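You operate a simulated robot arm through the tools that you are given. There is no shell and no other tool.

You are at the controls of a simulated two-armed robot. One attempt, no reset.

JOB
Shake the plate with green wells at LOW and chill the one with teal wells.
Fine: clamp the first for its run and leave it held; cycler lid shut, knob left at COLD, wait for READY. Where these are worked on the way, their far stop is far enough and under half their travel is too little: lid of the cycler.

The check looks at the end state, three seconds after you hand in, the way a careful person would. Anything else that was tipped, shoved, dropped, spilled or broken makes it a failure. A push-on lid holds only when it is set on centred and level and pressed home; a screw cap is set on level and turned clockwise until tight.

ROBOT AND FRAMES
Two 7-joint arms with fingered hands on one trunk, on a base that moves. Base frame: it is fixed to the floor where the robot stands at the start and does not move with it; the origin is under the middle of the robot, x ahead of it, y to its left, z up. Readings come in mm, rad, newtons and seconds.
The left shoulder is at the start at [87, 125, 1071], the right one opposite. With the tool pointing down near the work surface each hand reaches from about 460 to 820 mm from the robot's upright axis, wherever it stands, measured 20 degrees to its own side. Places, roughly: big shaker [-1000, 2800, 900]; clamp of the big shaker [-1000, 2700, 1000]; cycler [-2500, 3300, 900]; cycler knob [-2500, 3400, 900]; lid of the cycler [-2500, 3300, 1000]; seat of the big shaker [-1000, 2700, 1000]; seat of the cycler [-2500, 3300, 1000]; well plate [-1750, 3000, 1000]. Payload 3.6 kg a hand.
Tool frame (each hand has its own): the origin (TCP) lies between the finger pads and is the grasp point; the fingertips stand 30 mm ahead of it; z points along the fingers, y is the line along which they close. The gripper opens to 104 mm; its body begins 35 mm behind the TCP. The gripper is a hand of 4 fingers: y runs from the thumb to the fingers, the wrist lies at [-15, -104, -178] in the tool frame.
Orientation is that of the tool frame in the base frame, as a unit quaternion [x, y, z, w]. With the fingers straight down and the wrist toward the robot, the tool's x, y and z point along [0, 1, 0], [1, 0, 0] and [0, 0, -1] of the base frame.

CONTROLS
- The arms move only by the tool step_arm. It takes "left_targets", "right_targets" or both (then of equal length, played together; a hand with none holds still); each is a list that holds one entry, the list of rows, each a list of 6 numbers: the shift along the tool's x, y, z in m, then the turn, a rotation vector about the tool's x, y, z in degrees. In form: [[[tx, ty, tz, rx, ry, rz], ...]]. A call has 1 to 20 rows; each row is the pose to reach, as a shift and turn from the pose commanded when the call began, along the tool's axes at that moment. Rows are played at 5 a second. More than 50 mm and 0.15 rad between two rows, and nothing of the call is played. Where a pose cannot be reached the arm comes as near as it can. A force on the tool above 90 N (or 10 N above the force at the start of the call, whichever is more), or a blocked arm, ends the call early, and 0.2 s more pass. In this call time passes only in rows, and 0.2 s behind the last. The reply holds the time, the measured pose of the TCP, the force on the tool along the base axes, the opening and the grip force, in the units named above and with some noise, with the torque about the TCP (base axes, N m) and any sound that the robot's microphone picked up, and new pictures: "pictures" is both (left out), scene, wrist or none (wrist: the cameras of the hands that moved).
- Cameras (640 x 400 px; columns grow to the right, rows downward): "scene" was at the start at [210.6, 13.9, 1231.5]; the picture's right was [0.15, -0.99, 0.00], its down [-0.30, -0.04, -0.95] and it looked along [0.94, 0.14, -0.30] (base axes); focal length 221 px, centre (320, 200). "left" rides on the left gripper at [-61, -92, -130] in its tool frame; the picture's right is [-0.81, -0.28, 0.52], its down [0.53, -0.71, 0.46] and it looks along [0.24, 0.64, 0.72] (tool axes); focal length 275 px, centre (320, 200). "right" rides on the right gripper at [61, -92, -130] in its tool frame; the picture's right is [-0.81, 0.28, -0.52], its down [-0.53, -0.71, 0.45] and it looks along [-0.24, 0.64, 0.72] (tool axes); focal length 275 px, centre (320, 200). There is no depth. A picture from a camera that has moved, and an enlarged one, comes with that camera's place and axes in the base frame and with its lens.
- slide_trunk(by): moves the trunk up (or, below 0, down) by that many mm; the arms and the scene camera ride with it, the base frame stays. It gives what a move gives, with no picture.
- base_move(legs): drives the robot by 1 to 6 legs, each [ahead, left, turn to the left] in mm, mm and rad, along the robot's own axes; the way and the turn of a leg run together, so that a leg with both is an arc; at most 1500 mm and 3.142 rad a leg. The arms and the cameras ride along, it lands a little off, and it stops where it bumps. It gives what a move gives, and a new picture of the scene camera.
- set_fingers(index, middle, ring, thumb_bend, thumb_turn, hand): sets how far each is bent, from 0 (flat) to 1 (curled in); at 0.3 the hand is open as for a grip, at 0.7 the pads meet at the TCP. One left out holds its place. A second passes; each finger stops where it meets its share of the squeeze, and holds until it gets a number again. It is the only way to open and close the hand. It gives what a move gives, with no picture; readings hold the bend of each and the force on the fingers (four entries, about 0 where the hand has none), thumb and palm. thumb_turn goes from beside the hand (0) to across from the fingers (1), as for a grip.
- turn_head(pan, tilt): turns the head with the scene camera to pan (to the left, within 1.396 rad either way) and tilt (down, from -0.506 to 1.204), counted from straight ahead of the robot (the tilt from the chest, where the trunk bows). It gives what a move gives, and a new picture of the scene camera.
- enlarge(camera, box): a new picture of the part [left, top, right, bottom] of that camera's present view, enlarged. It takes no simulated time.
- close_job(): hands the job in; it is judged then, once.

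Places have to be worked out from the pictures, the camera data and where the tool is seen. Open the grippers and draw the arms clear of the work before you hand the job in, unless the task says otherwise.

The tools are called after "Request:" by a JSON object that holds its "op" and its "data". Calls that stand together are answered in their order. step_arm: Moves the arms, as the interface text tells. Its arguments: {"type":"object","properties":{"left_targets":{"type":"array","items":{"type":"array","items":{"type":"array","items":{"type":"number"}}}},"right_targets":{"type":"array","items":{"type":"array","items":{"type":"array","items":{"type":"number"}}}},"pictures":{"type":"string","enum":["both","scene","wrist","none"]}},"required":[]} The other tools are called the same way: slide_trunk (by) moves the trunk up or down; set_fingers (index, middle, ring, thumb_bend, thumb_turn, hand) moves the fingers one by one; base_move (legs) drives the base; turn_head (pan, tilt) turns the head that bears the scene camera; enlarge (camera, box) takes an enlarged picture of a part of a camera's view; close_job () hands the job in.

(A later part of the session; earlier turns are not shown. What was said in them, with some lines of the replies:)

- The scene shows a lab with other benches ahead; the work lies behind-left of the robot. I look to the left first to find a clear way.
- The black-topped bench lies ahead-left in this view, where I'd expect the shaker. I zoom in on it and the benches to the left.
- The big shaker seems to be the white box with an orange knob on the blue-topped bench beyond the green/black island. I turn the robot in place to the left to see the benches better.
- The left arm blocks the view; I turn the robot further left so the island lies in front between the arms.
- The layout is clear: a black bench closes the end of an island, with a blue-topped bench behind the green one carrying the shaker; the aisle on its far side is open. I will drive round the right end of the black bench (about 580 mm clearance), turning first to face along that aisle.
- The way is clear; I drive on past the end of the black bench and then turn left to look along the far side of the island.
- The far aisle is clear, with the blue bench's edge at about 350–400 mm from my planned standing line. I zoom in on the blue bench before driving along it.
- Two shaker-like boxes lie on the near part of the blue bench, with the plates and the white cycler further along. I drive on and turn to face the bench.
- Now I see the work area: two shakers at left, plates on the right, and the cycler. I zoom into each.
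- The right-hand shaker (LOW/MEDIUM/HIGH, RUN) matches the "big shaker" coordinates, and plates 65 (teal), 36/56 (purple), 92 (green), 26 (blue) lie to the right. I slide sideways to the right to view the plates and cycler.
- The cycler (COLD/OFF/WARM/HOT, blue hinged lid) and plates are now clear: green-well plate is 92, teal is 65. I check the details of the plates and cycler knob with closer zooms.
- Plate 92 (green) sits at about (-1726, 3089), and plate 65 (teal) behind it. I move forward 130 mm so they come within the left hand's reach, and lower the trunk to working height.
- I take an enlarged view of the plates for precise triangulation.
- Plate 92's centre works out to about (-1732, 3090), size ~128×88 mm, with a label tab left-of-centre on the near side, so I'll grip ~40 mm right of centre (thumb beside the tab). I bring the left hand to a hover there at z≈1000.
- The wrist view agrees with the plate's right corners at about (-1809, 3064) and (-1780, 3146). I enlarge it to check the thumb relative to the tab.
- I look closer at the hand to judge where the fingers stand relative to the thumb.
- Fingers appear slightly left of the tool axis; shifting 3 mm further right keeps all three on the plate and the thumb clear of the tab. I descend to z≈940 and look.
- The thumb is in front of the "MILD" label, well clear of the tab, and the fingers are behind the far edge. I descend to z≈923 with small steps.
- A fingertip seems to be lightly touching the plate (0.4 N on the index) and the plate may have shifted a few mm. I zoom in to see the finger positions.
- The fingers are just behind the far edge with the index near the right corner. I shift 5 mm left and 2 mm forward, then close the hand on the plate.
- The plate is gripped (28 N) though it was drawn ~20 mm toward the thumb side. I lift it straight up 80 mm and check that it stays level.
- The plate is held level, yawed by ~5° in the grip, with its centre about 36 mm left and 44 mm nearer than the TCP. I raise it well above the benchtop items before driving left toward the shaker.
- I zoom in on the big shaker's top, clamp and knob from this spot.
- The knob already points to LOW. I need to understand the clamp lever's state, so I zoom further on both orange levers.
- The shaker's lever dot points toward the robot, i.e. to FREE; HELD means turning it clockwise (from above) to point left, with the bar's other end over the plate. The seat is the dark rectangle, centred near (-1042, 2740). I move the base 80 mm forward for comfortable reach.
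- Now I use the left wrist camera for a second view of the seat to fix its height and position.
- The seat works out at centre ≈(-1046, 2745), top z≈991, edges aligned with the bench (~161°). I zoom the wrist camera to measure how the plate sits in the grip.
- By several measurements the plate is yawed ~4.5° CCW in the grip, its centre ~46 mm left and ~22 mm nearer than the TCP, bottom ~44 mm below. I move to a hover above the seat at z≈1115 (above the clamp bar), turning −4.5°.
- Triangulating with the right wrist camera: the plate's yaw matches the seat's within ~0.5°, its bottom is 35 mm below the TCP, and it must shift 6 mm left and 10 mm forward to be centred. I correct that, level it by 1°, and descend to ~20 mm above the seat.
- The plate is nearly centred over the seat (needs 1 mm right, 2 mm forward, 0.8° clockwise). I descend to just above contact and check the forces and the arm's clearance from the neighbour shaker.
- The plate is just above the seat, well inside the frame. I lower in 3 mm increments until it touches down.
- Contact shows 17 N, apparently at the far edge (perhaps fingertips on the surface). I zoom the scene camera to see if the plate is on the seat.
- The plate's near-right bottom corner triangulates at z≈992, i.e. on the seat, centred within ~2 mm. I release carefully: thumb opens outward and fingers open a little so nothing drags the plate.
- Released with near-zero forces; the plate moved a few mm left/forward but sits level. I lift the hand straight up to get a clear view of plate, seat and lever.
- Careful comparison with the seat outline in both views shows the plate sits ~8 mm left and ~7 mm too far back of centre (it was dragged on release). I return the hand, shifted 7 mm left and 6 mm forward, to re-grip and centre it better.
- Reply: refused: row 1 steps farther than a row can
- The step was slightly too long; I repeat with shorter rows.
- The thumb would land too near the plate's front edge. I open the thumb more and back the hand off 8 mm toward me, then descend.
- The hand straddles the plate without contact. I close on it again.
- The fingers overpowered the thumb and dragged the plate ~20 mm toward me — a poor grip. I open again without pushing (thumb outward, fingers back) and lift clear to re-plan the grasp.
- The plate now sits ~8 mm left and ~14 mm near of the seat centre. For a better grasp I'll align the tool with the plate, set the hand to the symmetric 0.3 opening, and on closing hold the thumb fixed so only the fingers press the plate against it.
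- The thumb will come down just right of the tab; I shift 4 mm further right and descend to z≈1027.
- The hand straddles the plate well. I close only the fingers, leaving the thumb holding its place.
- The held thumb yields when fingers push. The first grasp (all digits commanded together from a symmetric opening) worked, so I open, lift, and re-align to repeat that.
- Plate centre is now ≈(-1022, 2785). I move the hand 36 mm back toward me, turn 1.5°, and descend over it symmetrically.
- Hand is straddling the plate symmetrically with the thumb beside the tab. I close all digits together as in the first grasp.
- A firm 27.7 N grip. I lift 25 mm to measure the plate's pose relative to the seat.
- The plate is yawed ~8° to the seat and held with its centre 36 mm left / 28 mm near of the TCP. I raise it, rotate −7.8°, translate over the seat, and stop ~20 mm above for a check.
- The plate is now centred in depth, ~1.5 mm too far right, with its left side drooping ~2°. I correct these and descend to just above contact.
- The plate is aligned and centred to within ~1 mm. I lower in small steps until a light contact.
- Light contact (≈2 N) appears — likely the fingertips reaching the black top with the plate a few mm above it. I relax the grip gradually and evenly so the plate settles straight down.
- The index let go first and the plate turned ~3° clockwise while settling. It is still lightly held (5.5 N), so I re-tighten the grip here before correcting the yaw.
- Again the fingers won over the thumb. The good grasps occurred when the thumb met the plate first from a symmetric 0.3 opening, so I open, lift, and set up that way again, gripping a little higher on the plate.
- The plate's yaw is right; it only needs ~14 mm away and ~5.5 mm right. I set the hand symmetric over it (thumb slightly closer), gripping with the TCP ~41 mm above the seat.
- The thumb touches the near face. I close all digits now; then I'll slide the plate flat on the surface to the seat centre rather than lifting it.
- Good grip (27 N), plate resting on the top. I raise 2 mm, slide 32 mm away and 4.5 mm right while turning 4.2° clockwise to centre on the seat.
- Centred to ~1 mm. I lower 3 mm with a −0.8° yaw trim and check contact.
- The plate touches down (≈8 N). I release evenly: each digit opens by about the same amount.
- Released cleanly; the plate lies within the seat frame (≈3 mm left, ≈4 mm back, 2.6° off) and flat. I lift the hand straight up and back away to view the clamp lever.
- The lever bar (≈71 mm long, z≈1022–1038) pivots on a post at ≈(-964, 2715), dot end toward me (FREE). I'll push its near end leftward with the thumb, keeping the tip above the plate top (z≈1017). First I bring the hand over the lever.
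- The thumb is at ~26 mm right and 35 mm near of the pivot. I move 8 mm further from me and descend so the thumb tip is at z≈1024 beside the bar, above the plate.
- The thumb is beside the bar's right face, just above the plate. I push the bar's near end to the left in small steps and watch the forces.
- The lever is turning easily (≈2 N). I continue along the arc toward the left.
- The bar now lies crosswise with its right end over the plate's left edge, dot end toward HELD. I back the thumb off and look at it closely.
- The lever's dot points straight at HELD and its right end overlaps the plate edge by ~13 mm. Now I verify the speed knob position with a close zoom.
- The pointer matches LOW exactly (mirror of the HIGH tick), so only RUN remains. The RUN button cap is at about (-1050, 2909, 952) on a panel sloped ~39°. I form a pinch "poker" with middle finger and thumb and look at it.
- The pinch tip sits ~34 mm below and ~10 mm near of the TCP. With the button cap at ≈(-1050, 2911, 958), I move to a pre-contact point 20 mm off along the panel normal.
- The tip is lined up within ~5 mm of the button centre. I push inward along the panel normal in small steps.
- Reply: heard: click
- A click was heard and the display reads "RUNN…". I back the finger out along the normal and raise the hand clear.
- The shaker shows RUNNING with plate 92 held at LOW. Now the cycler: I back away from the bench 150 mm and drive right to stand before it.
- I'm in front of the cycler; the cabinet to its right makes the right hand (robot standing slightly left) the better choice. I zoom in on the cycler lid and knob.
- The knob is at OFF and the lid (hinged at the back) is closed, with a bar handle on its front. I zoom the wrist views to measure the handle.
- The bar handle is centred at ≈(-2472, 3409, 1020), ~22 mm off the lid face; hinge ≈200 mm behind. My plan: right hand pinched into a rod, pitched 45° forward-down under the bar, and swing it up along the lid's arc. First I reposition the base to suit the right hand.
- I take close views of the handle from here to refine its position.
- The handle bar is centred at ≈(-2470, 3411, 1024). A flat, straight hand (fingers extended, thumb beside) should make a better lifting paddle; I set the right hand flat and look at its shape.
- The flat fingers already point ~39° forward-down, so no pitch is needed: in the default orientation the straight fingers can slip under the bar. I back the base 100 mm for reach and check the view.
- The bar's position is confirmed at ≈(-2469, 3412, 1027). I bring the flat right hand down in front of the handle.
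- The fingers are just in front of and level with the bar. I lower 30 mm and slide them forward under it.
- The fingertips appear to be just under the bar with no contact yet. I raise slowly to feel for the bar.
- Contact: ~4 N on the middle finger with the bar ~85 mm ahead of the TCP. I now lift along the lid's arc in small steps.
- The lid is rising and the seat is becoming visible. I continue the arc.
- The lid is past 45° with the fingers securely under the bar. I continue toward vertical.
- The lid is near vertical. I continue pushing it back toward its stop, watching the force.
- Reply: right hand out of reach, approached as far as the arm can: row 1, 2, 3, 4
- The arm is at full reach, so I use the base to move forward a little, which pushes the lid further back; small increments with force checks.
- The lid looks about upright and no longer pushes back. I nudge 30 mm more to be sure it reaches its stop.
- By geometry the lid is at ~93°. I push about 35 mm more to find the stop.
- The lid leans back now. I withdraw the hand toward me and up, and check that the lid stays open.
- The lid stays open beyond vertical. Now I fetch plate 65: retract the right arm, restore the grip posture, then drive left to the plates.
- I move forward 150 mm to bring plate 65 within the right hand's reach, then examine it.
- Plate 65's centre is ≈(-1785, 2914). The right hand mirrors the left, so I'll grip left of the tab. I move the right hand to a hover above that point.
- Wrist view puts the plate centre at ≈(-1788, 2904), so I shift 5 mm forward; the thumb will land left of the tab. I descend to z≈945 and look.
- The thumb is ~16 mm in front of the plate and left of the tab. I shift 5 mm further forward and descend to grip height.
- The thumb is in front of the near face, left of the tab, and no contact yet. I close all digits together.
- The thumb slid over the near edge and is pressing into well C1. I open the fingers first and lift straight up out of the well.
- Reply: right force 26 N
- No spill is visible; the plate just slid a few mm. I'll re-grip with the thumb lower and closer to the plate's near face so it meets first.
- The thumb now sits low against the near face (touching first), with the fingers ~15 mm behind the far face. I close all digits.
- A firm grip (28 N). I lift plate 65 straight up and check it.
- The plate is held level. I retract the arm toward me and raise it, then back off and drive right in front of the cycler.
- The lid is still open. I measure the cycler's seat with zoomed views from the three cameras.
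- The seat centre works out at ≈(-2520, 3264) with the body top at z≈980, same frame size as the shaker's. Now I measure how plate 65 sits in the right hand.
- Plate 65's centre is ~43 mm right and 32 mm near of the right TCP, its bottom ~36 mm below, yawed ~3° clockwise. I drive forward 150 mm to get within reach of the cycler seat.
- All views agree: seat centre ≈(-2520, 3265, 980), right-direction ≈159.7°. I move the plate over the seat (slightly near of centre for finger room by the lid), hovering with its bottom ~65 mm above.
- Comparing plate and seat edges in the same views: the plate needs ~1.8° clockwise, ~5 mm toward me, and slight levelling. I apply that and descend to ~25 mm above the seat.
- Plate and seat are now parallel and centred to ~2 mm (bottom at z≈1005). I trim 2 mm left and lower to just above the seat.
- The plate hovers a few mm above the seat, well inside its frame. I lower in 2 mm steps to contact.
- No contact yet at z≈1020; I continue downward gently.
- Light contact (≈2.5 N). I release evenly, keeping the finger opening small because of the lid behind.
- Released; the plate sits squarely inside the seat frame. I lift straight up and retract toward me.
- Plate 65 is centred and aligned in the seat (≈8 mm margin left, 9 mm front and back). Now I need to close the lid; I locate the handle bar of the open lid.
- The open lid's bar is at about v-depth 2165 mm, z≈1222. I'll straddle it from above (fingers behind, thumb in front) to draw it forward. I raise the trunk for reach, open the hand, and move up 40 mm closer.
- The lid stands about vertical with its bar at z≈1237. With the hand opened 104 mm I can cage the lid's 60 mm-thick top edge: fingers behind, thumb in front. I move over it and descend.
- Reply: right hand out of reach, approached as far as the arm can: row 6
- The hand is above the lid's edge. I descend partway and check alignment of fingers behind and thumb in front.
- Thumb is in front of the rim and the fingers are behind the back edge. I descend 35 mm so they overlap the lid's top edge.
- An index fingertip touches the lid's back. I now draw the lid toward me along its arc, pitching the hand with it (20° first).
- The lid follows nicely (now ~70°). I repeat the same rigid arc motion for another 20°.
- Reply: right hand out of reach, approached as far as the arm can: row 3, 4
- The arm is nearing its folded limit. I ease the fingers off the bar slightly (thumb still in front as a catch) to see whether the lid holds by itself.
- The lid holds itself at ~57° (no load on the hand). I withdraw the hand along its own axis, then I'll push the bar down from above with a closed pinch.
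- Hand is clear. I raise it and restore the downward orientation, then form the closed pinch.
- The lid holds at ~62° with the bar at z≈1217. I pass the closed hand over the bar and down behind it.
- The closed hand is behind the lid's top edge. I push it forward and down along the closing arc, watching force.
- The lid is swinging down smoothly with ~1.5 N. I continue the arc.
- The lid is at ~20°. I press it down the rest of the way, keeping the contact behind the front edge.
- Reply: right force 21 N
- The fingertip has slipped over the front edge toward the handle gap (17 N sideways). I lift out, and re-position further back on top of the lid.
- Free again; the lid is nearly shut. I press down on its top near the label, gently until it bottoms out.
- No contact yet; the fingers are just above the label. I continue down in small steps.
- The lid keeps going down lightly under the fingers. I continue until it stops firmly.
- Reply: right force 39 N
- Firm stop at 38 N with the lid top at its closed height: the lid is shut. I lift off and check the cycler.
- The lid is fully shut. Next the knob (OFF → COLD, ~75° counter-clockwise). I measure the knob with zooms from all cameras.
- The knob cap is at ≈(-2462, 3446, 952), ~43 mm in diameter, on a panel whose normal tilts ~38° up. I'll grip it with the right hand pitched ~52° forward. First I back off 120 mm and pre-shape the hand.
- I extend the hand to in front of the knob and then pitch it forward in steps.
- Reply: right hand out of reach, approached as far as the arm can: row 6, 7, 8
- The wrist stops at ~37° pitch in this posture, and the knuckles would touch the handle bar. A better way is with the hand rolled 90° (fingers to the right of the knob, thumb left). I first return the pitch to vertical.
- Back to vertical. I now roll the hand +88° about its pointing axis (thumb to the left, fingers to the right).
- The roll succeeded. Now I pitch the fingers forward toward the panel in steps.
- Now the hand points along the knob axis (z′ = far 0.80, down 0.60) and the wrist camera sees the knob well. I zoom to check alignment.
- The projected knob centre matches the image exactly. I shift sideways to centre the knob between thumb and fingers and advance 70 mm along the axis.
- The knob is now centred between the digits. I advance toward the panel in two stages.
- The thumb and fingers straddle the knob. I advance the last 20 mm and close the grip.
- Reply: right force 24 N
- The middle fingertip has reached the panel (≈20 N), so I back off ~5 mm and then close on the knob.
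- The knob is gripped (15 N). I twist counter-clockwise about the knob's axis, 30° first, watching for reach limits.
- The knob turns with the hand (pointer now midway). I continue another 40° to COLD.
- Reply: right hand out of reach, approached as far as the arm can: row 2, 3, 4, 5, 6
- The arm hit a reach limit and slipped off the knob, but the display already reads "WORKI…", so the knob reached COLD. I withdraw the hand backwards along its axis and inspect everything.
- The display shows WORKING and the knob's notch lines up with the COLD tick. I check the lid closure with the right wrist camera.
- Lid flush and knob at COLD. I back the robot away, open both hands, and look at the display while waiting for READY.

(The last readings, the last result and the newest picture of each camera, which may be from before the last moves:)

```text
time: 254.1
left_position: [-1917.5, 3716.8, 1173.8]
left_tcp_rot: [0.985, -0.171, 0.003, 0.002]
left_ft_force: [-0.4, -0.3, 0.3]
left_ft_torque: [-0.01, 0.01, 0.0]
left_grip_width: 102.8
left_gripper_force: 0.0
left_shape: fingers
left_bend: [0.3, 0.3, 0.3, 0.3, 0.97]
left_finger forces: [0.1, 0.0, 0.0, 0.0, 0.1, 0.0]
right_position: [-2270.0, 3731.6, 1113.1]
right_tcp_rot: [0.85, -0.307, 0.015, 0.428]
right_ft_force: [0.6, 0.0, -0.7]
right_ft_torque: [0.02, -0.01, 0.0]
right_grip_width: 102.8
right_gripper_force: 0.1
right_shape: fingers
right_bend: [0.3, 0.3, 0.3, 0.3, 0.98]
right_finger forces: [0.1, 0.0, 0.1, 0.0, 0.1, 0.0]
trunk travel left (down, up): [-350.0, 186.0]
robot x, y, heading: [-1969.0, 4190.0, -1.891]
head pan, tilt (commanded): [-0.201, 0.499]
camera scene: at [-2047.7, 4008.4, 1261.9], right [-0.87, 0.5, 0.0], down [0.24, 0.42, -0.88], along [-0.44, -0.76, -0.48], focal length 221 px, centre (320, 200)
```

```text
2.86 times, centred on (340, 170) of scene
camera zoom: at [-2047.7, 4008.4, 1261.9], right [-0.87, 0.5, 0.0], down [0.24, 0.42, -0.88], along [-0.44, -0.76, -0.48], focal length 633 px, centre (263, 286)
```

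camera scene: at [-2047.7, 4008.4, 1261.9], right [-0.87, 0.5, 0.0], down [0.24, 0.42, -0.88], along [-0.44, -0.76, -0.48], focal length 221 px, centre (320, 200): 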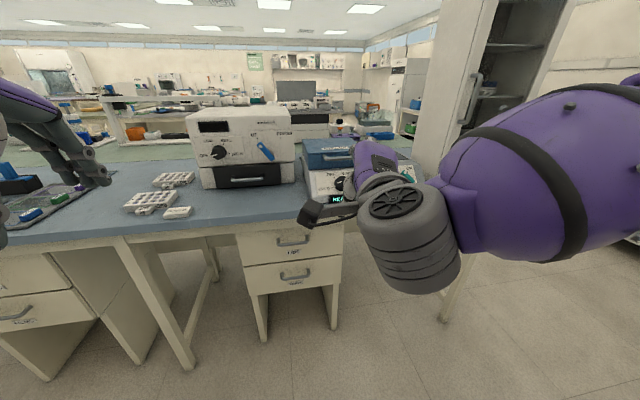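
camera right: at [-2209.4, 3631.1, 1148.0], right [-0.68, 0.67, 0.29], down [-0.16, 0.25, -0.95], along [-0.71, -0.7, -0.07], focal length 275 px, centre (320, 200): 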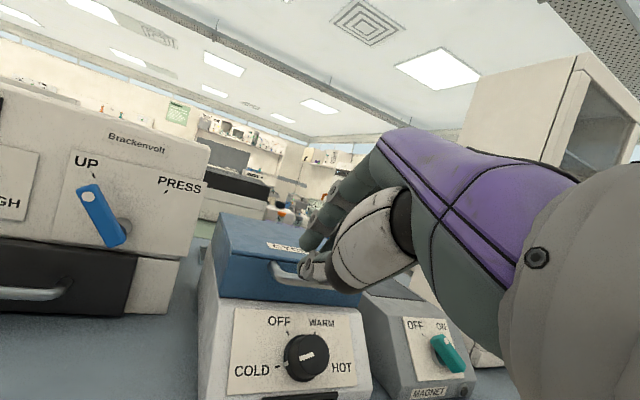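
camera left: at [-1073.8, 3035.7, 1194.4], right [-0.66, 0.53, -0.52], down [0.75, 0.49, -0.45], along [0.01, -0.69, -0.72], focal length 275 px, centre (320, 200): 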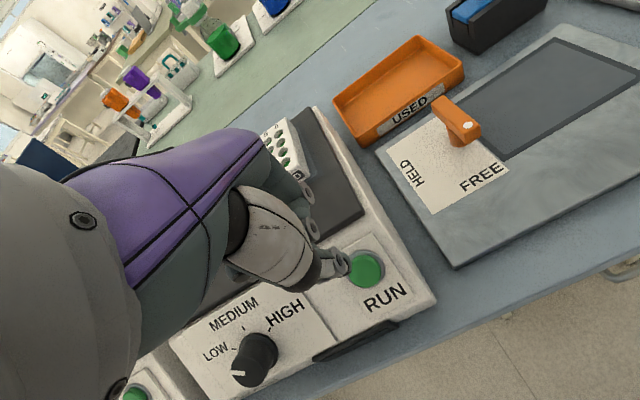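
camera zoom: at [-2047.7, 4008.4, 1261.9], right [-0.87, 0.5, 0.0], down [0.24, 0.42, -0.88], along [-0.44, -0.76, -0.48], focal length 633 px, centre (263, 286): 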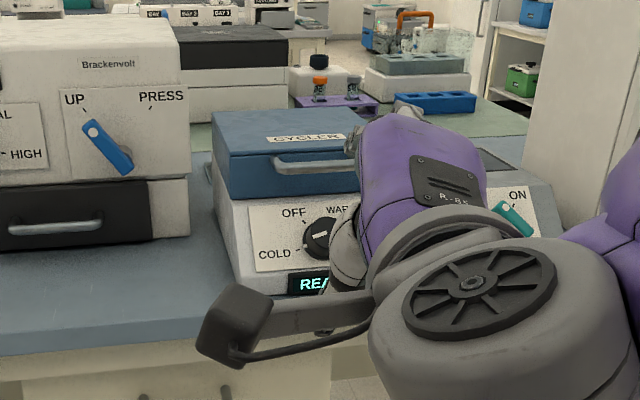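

The cycler reads READY. I look over at the shaker from here to confirm its state.

Request:
{"op": "turn_head", "data": {"pan": 0.85, "tilt": 0.35}}

Request:
{"op": "enlarge", "data": {"camera": "scene", "box": [200, 100, 440, 260]}}

```text
time: 255.4
left_position: [-1918.0, 3716.0, 1173.7]
left_tcp_rot: [0.985, -0.172, 0.003, 0.002]
left_ft_force: [0.0, 0.0, -0.4]
left_ft_torque: [0.02, 0.01, -0.02]
left_grip_width: 102.9
left_gripper_force: 0.0
left_shape: fingers
left_bend: [0.3, 0.3, 0.3, 0.3, 0.97]
left_finger forces: [0.1, 0.1, 0.1, 0.0, 0.0, 0.1]
right_position: [-2270.3, 3731.5, 1114.0]
right_tcp_rot: [0.85, -0.308, 0.014, 0.428]
right_ft_force: [0.1, 0.2, 0.7]
right_ft_torque: [-0.01, 0.0, 0.0]
right_grip_width: 102.8
right_gripper_force: 0.0
right_shape: fingers
right_bend: [0.3, 0.3, 0.3, 0.3, 0.98]
right_finger forces: [0.0, 0.1, 0.0, 0.1, 0.1, 0.0]
trunk travel left (down, up): [-350.0, 186.0]
robot x, y, heading: [-1968.3, 4191.4, -1.89]
head pan, tilt (commanded): [0.85, 0.351]
camera scene: at [-1955.3, 4006.8, 1275.6], right [-0.86, -0.5, 0.0], down [-0.17, 0.3, -0.94], along [0.47, -0.81, -0.34], focal length 221 px, centre (320, 200)
```

scene: 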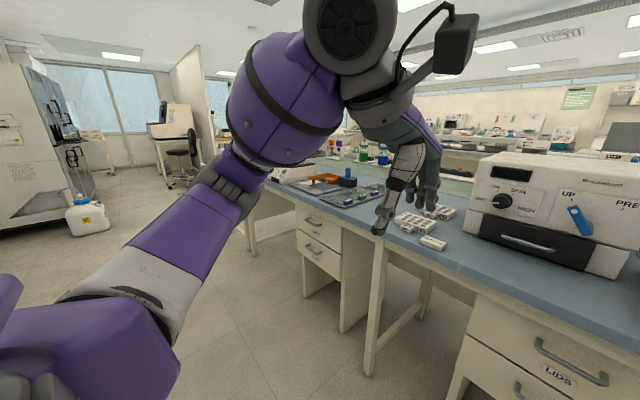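

```text
2.50 times, centred on (320, 180) of scene
camera zoom: at [-1955.3, 4006.8, 1275.6], right [-0.86, -0.5, 0.0], down [-0.17, 0.3, -0.94], along [0.47, -0.81, -0.34], focal length 554 px, centre (320, 250)
```

zoom: 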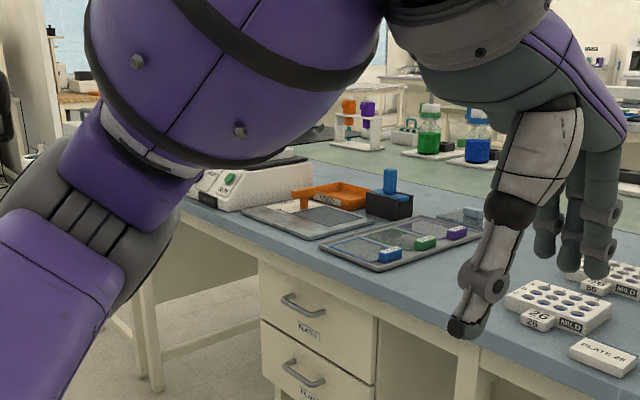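

The left arm blocks the view; I drive left along the aisle to inspect the shaker.

Request:
{"op": "base_move", "data": {"legs": [[0, 1000, 0]]}}

Request:
{"op": "turn_head", "data": {"pan": 0.2, "tilt": 0.55}}

Request:
{"op": "enlarge", "data": {"camera": "scene", "box": [200, 100, 400, 240]}}

```text
time: 264.5
left_position: [-968.1, 3398.2, 1175.3]
left_tcp_rot: [0.985, -0.175, 0.004, 0.001]
left_ft_force: [-0.3, 0.0, 0.1]
left_ft_torque: [0.03, 0.01, -0.01]
left_grip_width: 102.6
left_gripper_force: 0.0
left_shape: fingers
left_bend: [0.3, 0.3, 0.3, 0.3, 0.97]
left_finger forces: [0.0, 0.1, 0.0, 0.0, 0.0, 0.0]
right_position: [-1319.9, 3414.2, 1113.3]
right_tcp_rot: [0.849, -0.308, 0.015, 0.428]
right_ft_force: [0.1, -0.5, 0.6]
right_ft_torque: [0.02, -0.01, -0.03]
right_grip_width: 102.7
right_gripper_force: 0.0
right_shape: fingers
right_bend: [0.3, 0.3, 0.3, 0.3, 0.98]
right_finger forces: [0.1, 0.0, 0.1, 0.1, 0.1, 0.0]
trunk travel left (down, up): [-350.0, 186.0]
robot x, y, heading: [-1015.8, 3873.1, -1.895]
head pan, tilt (commanded): [0.85, 0.351]
camera scene: at [-1004.1, 3688.9, 1275.6], right [-0.86, -0.5, 0.0], down [-0.17, 0.3, -0.94], along [0.47, -0.81, -0.34], focal length 221 px, centre (320, 200)
```

scene: 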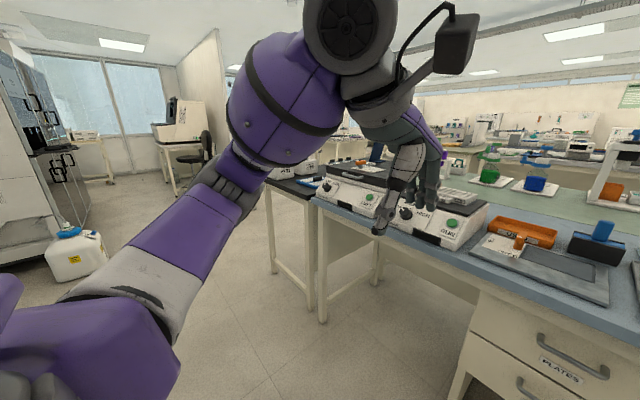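

```text
time: 265.5
left_position: [-969.4, 3397.4, 1173.9]
left_tcp_rot: [0.985, -0.174, 0.004, 0.001]
left_ft_force: [0.8, -0.8, 1.0]
left_ft_torque: [0.0, -0.04, -0.02]
left_grip_width: 102.6
left_gripper_force: 0.1
left_shape: fingers
left_bend: [0.3, 0.3, 0.3, 0.3, 0.97]
left_finger forces: [0.0, 0.1, 0.0, 0.1, 0.0, 0.0]
right_position: [-1320.8, 3415.1, 1112.7]
right_tcp_rot: [0.849, -0.309, 0.014, 0.428]
right_ft_force: [-0.4, 0.9, 0.5]
right_ft_torque: [0.01, -0.02, 0.02]
right_grip_width: 102.7
right_gripper_force: 0.1
right_shape: fingers
right_bend: [0.3, 0.3, 0.3, 0.3, 0.98]
right_finger forces: [0.1, 0.1, 0.1, 0.0, 0.1, 0.0]
trunk travel left (down, up): [-350.0, 186.0]
robot x, y, heading: [-1020.1, 3867.9, -1.894]
head pan, tilt (commanded): [0.201, 0.55]
camera scene: at [-1061.8, 3680.3, 1257.4], right [-0.99, 0.12, 0.0], down [0.06, 0.52, -0.85], along [-0.1, -0.85, -0.52], focal length 221 px, centre (320, 200)
```

scene: 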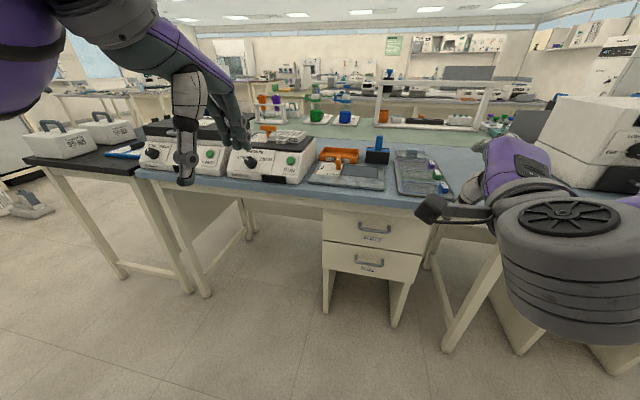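

```text
2.86 times, centred on (300, 170) of scene
camera zoom: at [-1061.8, 3680.3, 1257.4], right [-0.99, 0.12, 0.0], down [0.06, 0.52, -0.85], along [-0.1, -0.85, -0.52], focal length 633 px, centre (377, 286)
```

zoom: 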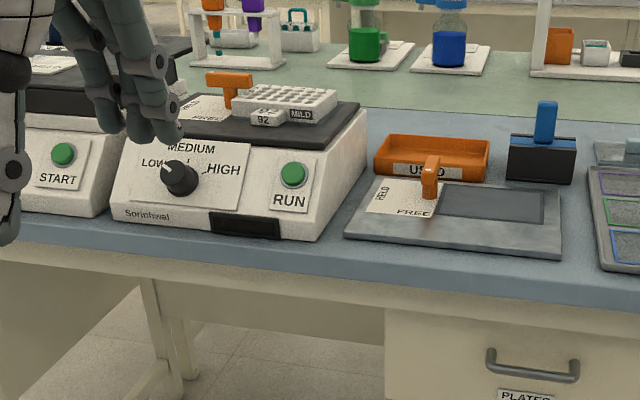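

The shaker's display looks dark now (run presumably over); I zoom closer on clamp, plate, knob and display.

Request:
{"op": "enlarge", "data": {"camera": "scene", "box": [220, 115, 330, 195]}}

Request:
{"op": "enlarge", "data": {"camera": "right", "box": [0, 0, 640, 400]}}

```text
5.00 times, centred on (275, 155) of scene
camera zoom: at [-1061.8, 3680.3, 1257.4], right [-0.99, 0.12, 0.0], down [0.06, 0.52, -0.85], along [-0.1, -0.85, -0.52], focal length 1107 px, centre (545, 425)
```

zoom: 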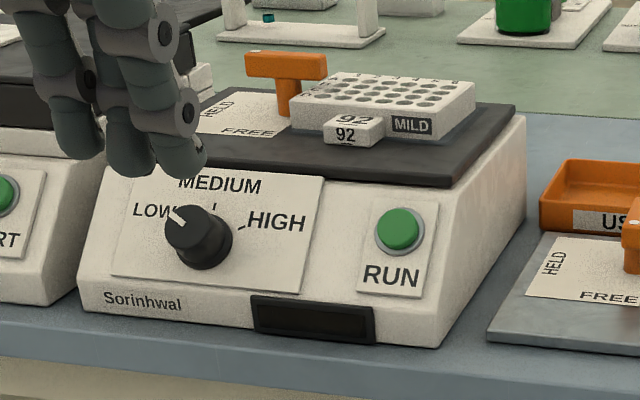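

```text
1.00 times, centred on (320, 200) of right (not enlarged: the box is as wide or as high as the picture)
camera zoom: at [-1189.6, 3520.1, 1147.6], right [-0.68, 0.67, 0.29], down [-0.16, 0.25, -0.95], along [-0.72, -0.69, -0.07], focal length 275 px, centre (320, 200)
```

zoom: 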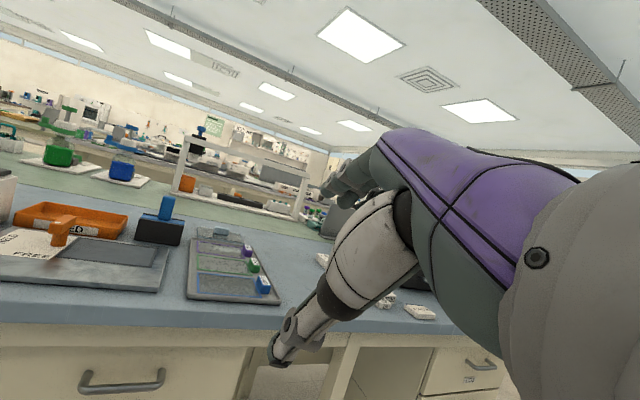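

The clamp is still at HELD over plate 92, the knob is at LOW, and its run has finished without moving the plate. The cycler is shut, at COLD, and reads READY. Both hands are open and clear of the benches, so I hand in the job.

Request:
{"op": "close_job", "data": {}}

```text
The job is handed in.
```

I handed the job in with both plates set up as asked. I don't have the check's verdict, and one thing about the shaker is inferred rather than seen.

**Green plate (92):**
- It sits on the big shaker's seat with the clamp at HELD and the knob at LOW.
- I pressed RUN, heard the click and saw the display read RUNNING.
- When I looked back later the display was blank. I took that as the run having finished, but I didn't see it end or see any "done" message.
- The plate ended about 3 mm left and 4 mm back of the seat's centre, turned about 2.6°. That is still inside the seat frame and under the clamp.

**Teal plate (65):**
- It is centred in the cycler's seat, the lid is shut and the knob is at COLD. The display went from WORKING to READY before I left.
- The arm hit its reach limit while turning the knob and slipped off. The display changed to WORKING and the pointer lined up with COLD.

**Slips on the way:**
- My thumb pressed into well C1 of the teal plate on a failed grip. I saw no spill.
- Seating plate 92 took several tries, and I slid it around on the shaker top before it was placed.
- A fingertip jammed between the cycler lid and its handle, pushing sideways with about 18 N, before I freed it.
- I also leaned on the cycler's panel with about 20 N. Either push could have nudged the cycler slightly; I didn't measure it.

I did not knowingly move anything else. Both hands were open and clear of the benches at hand-in.
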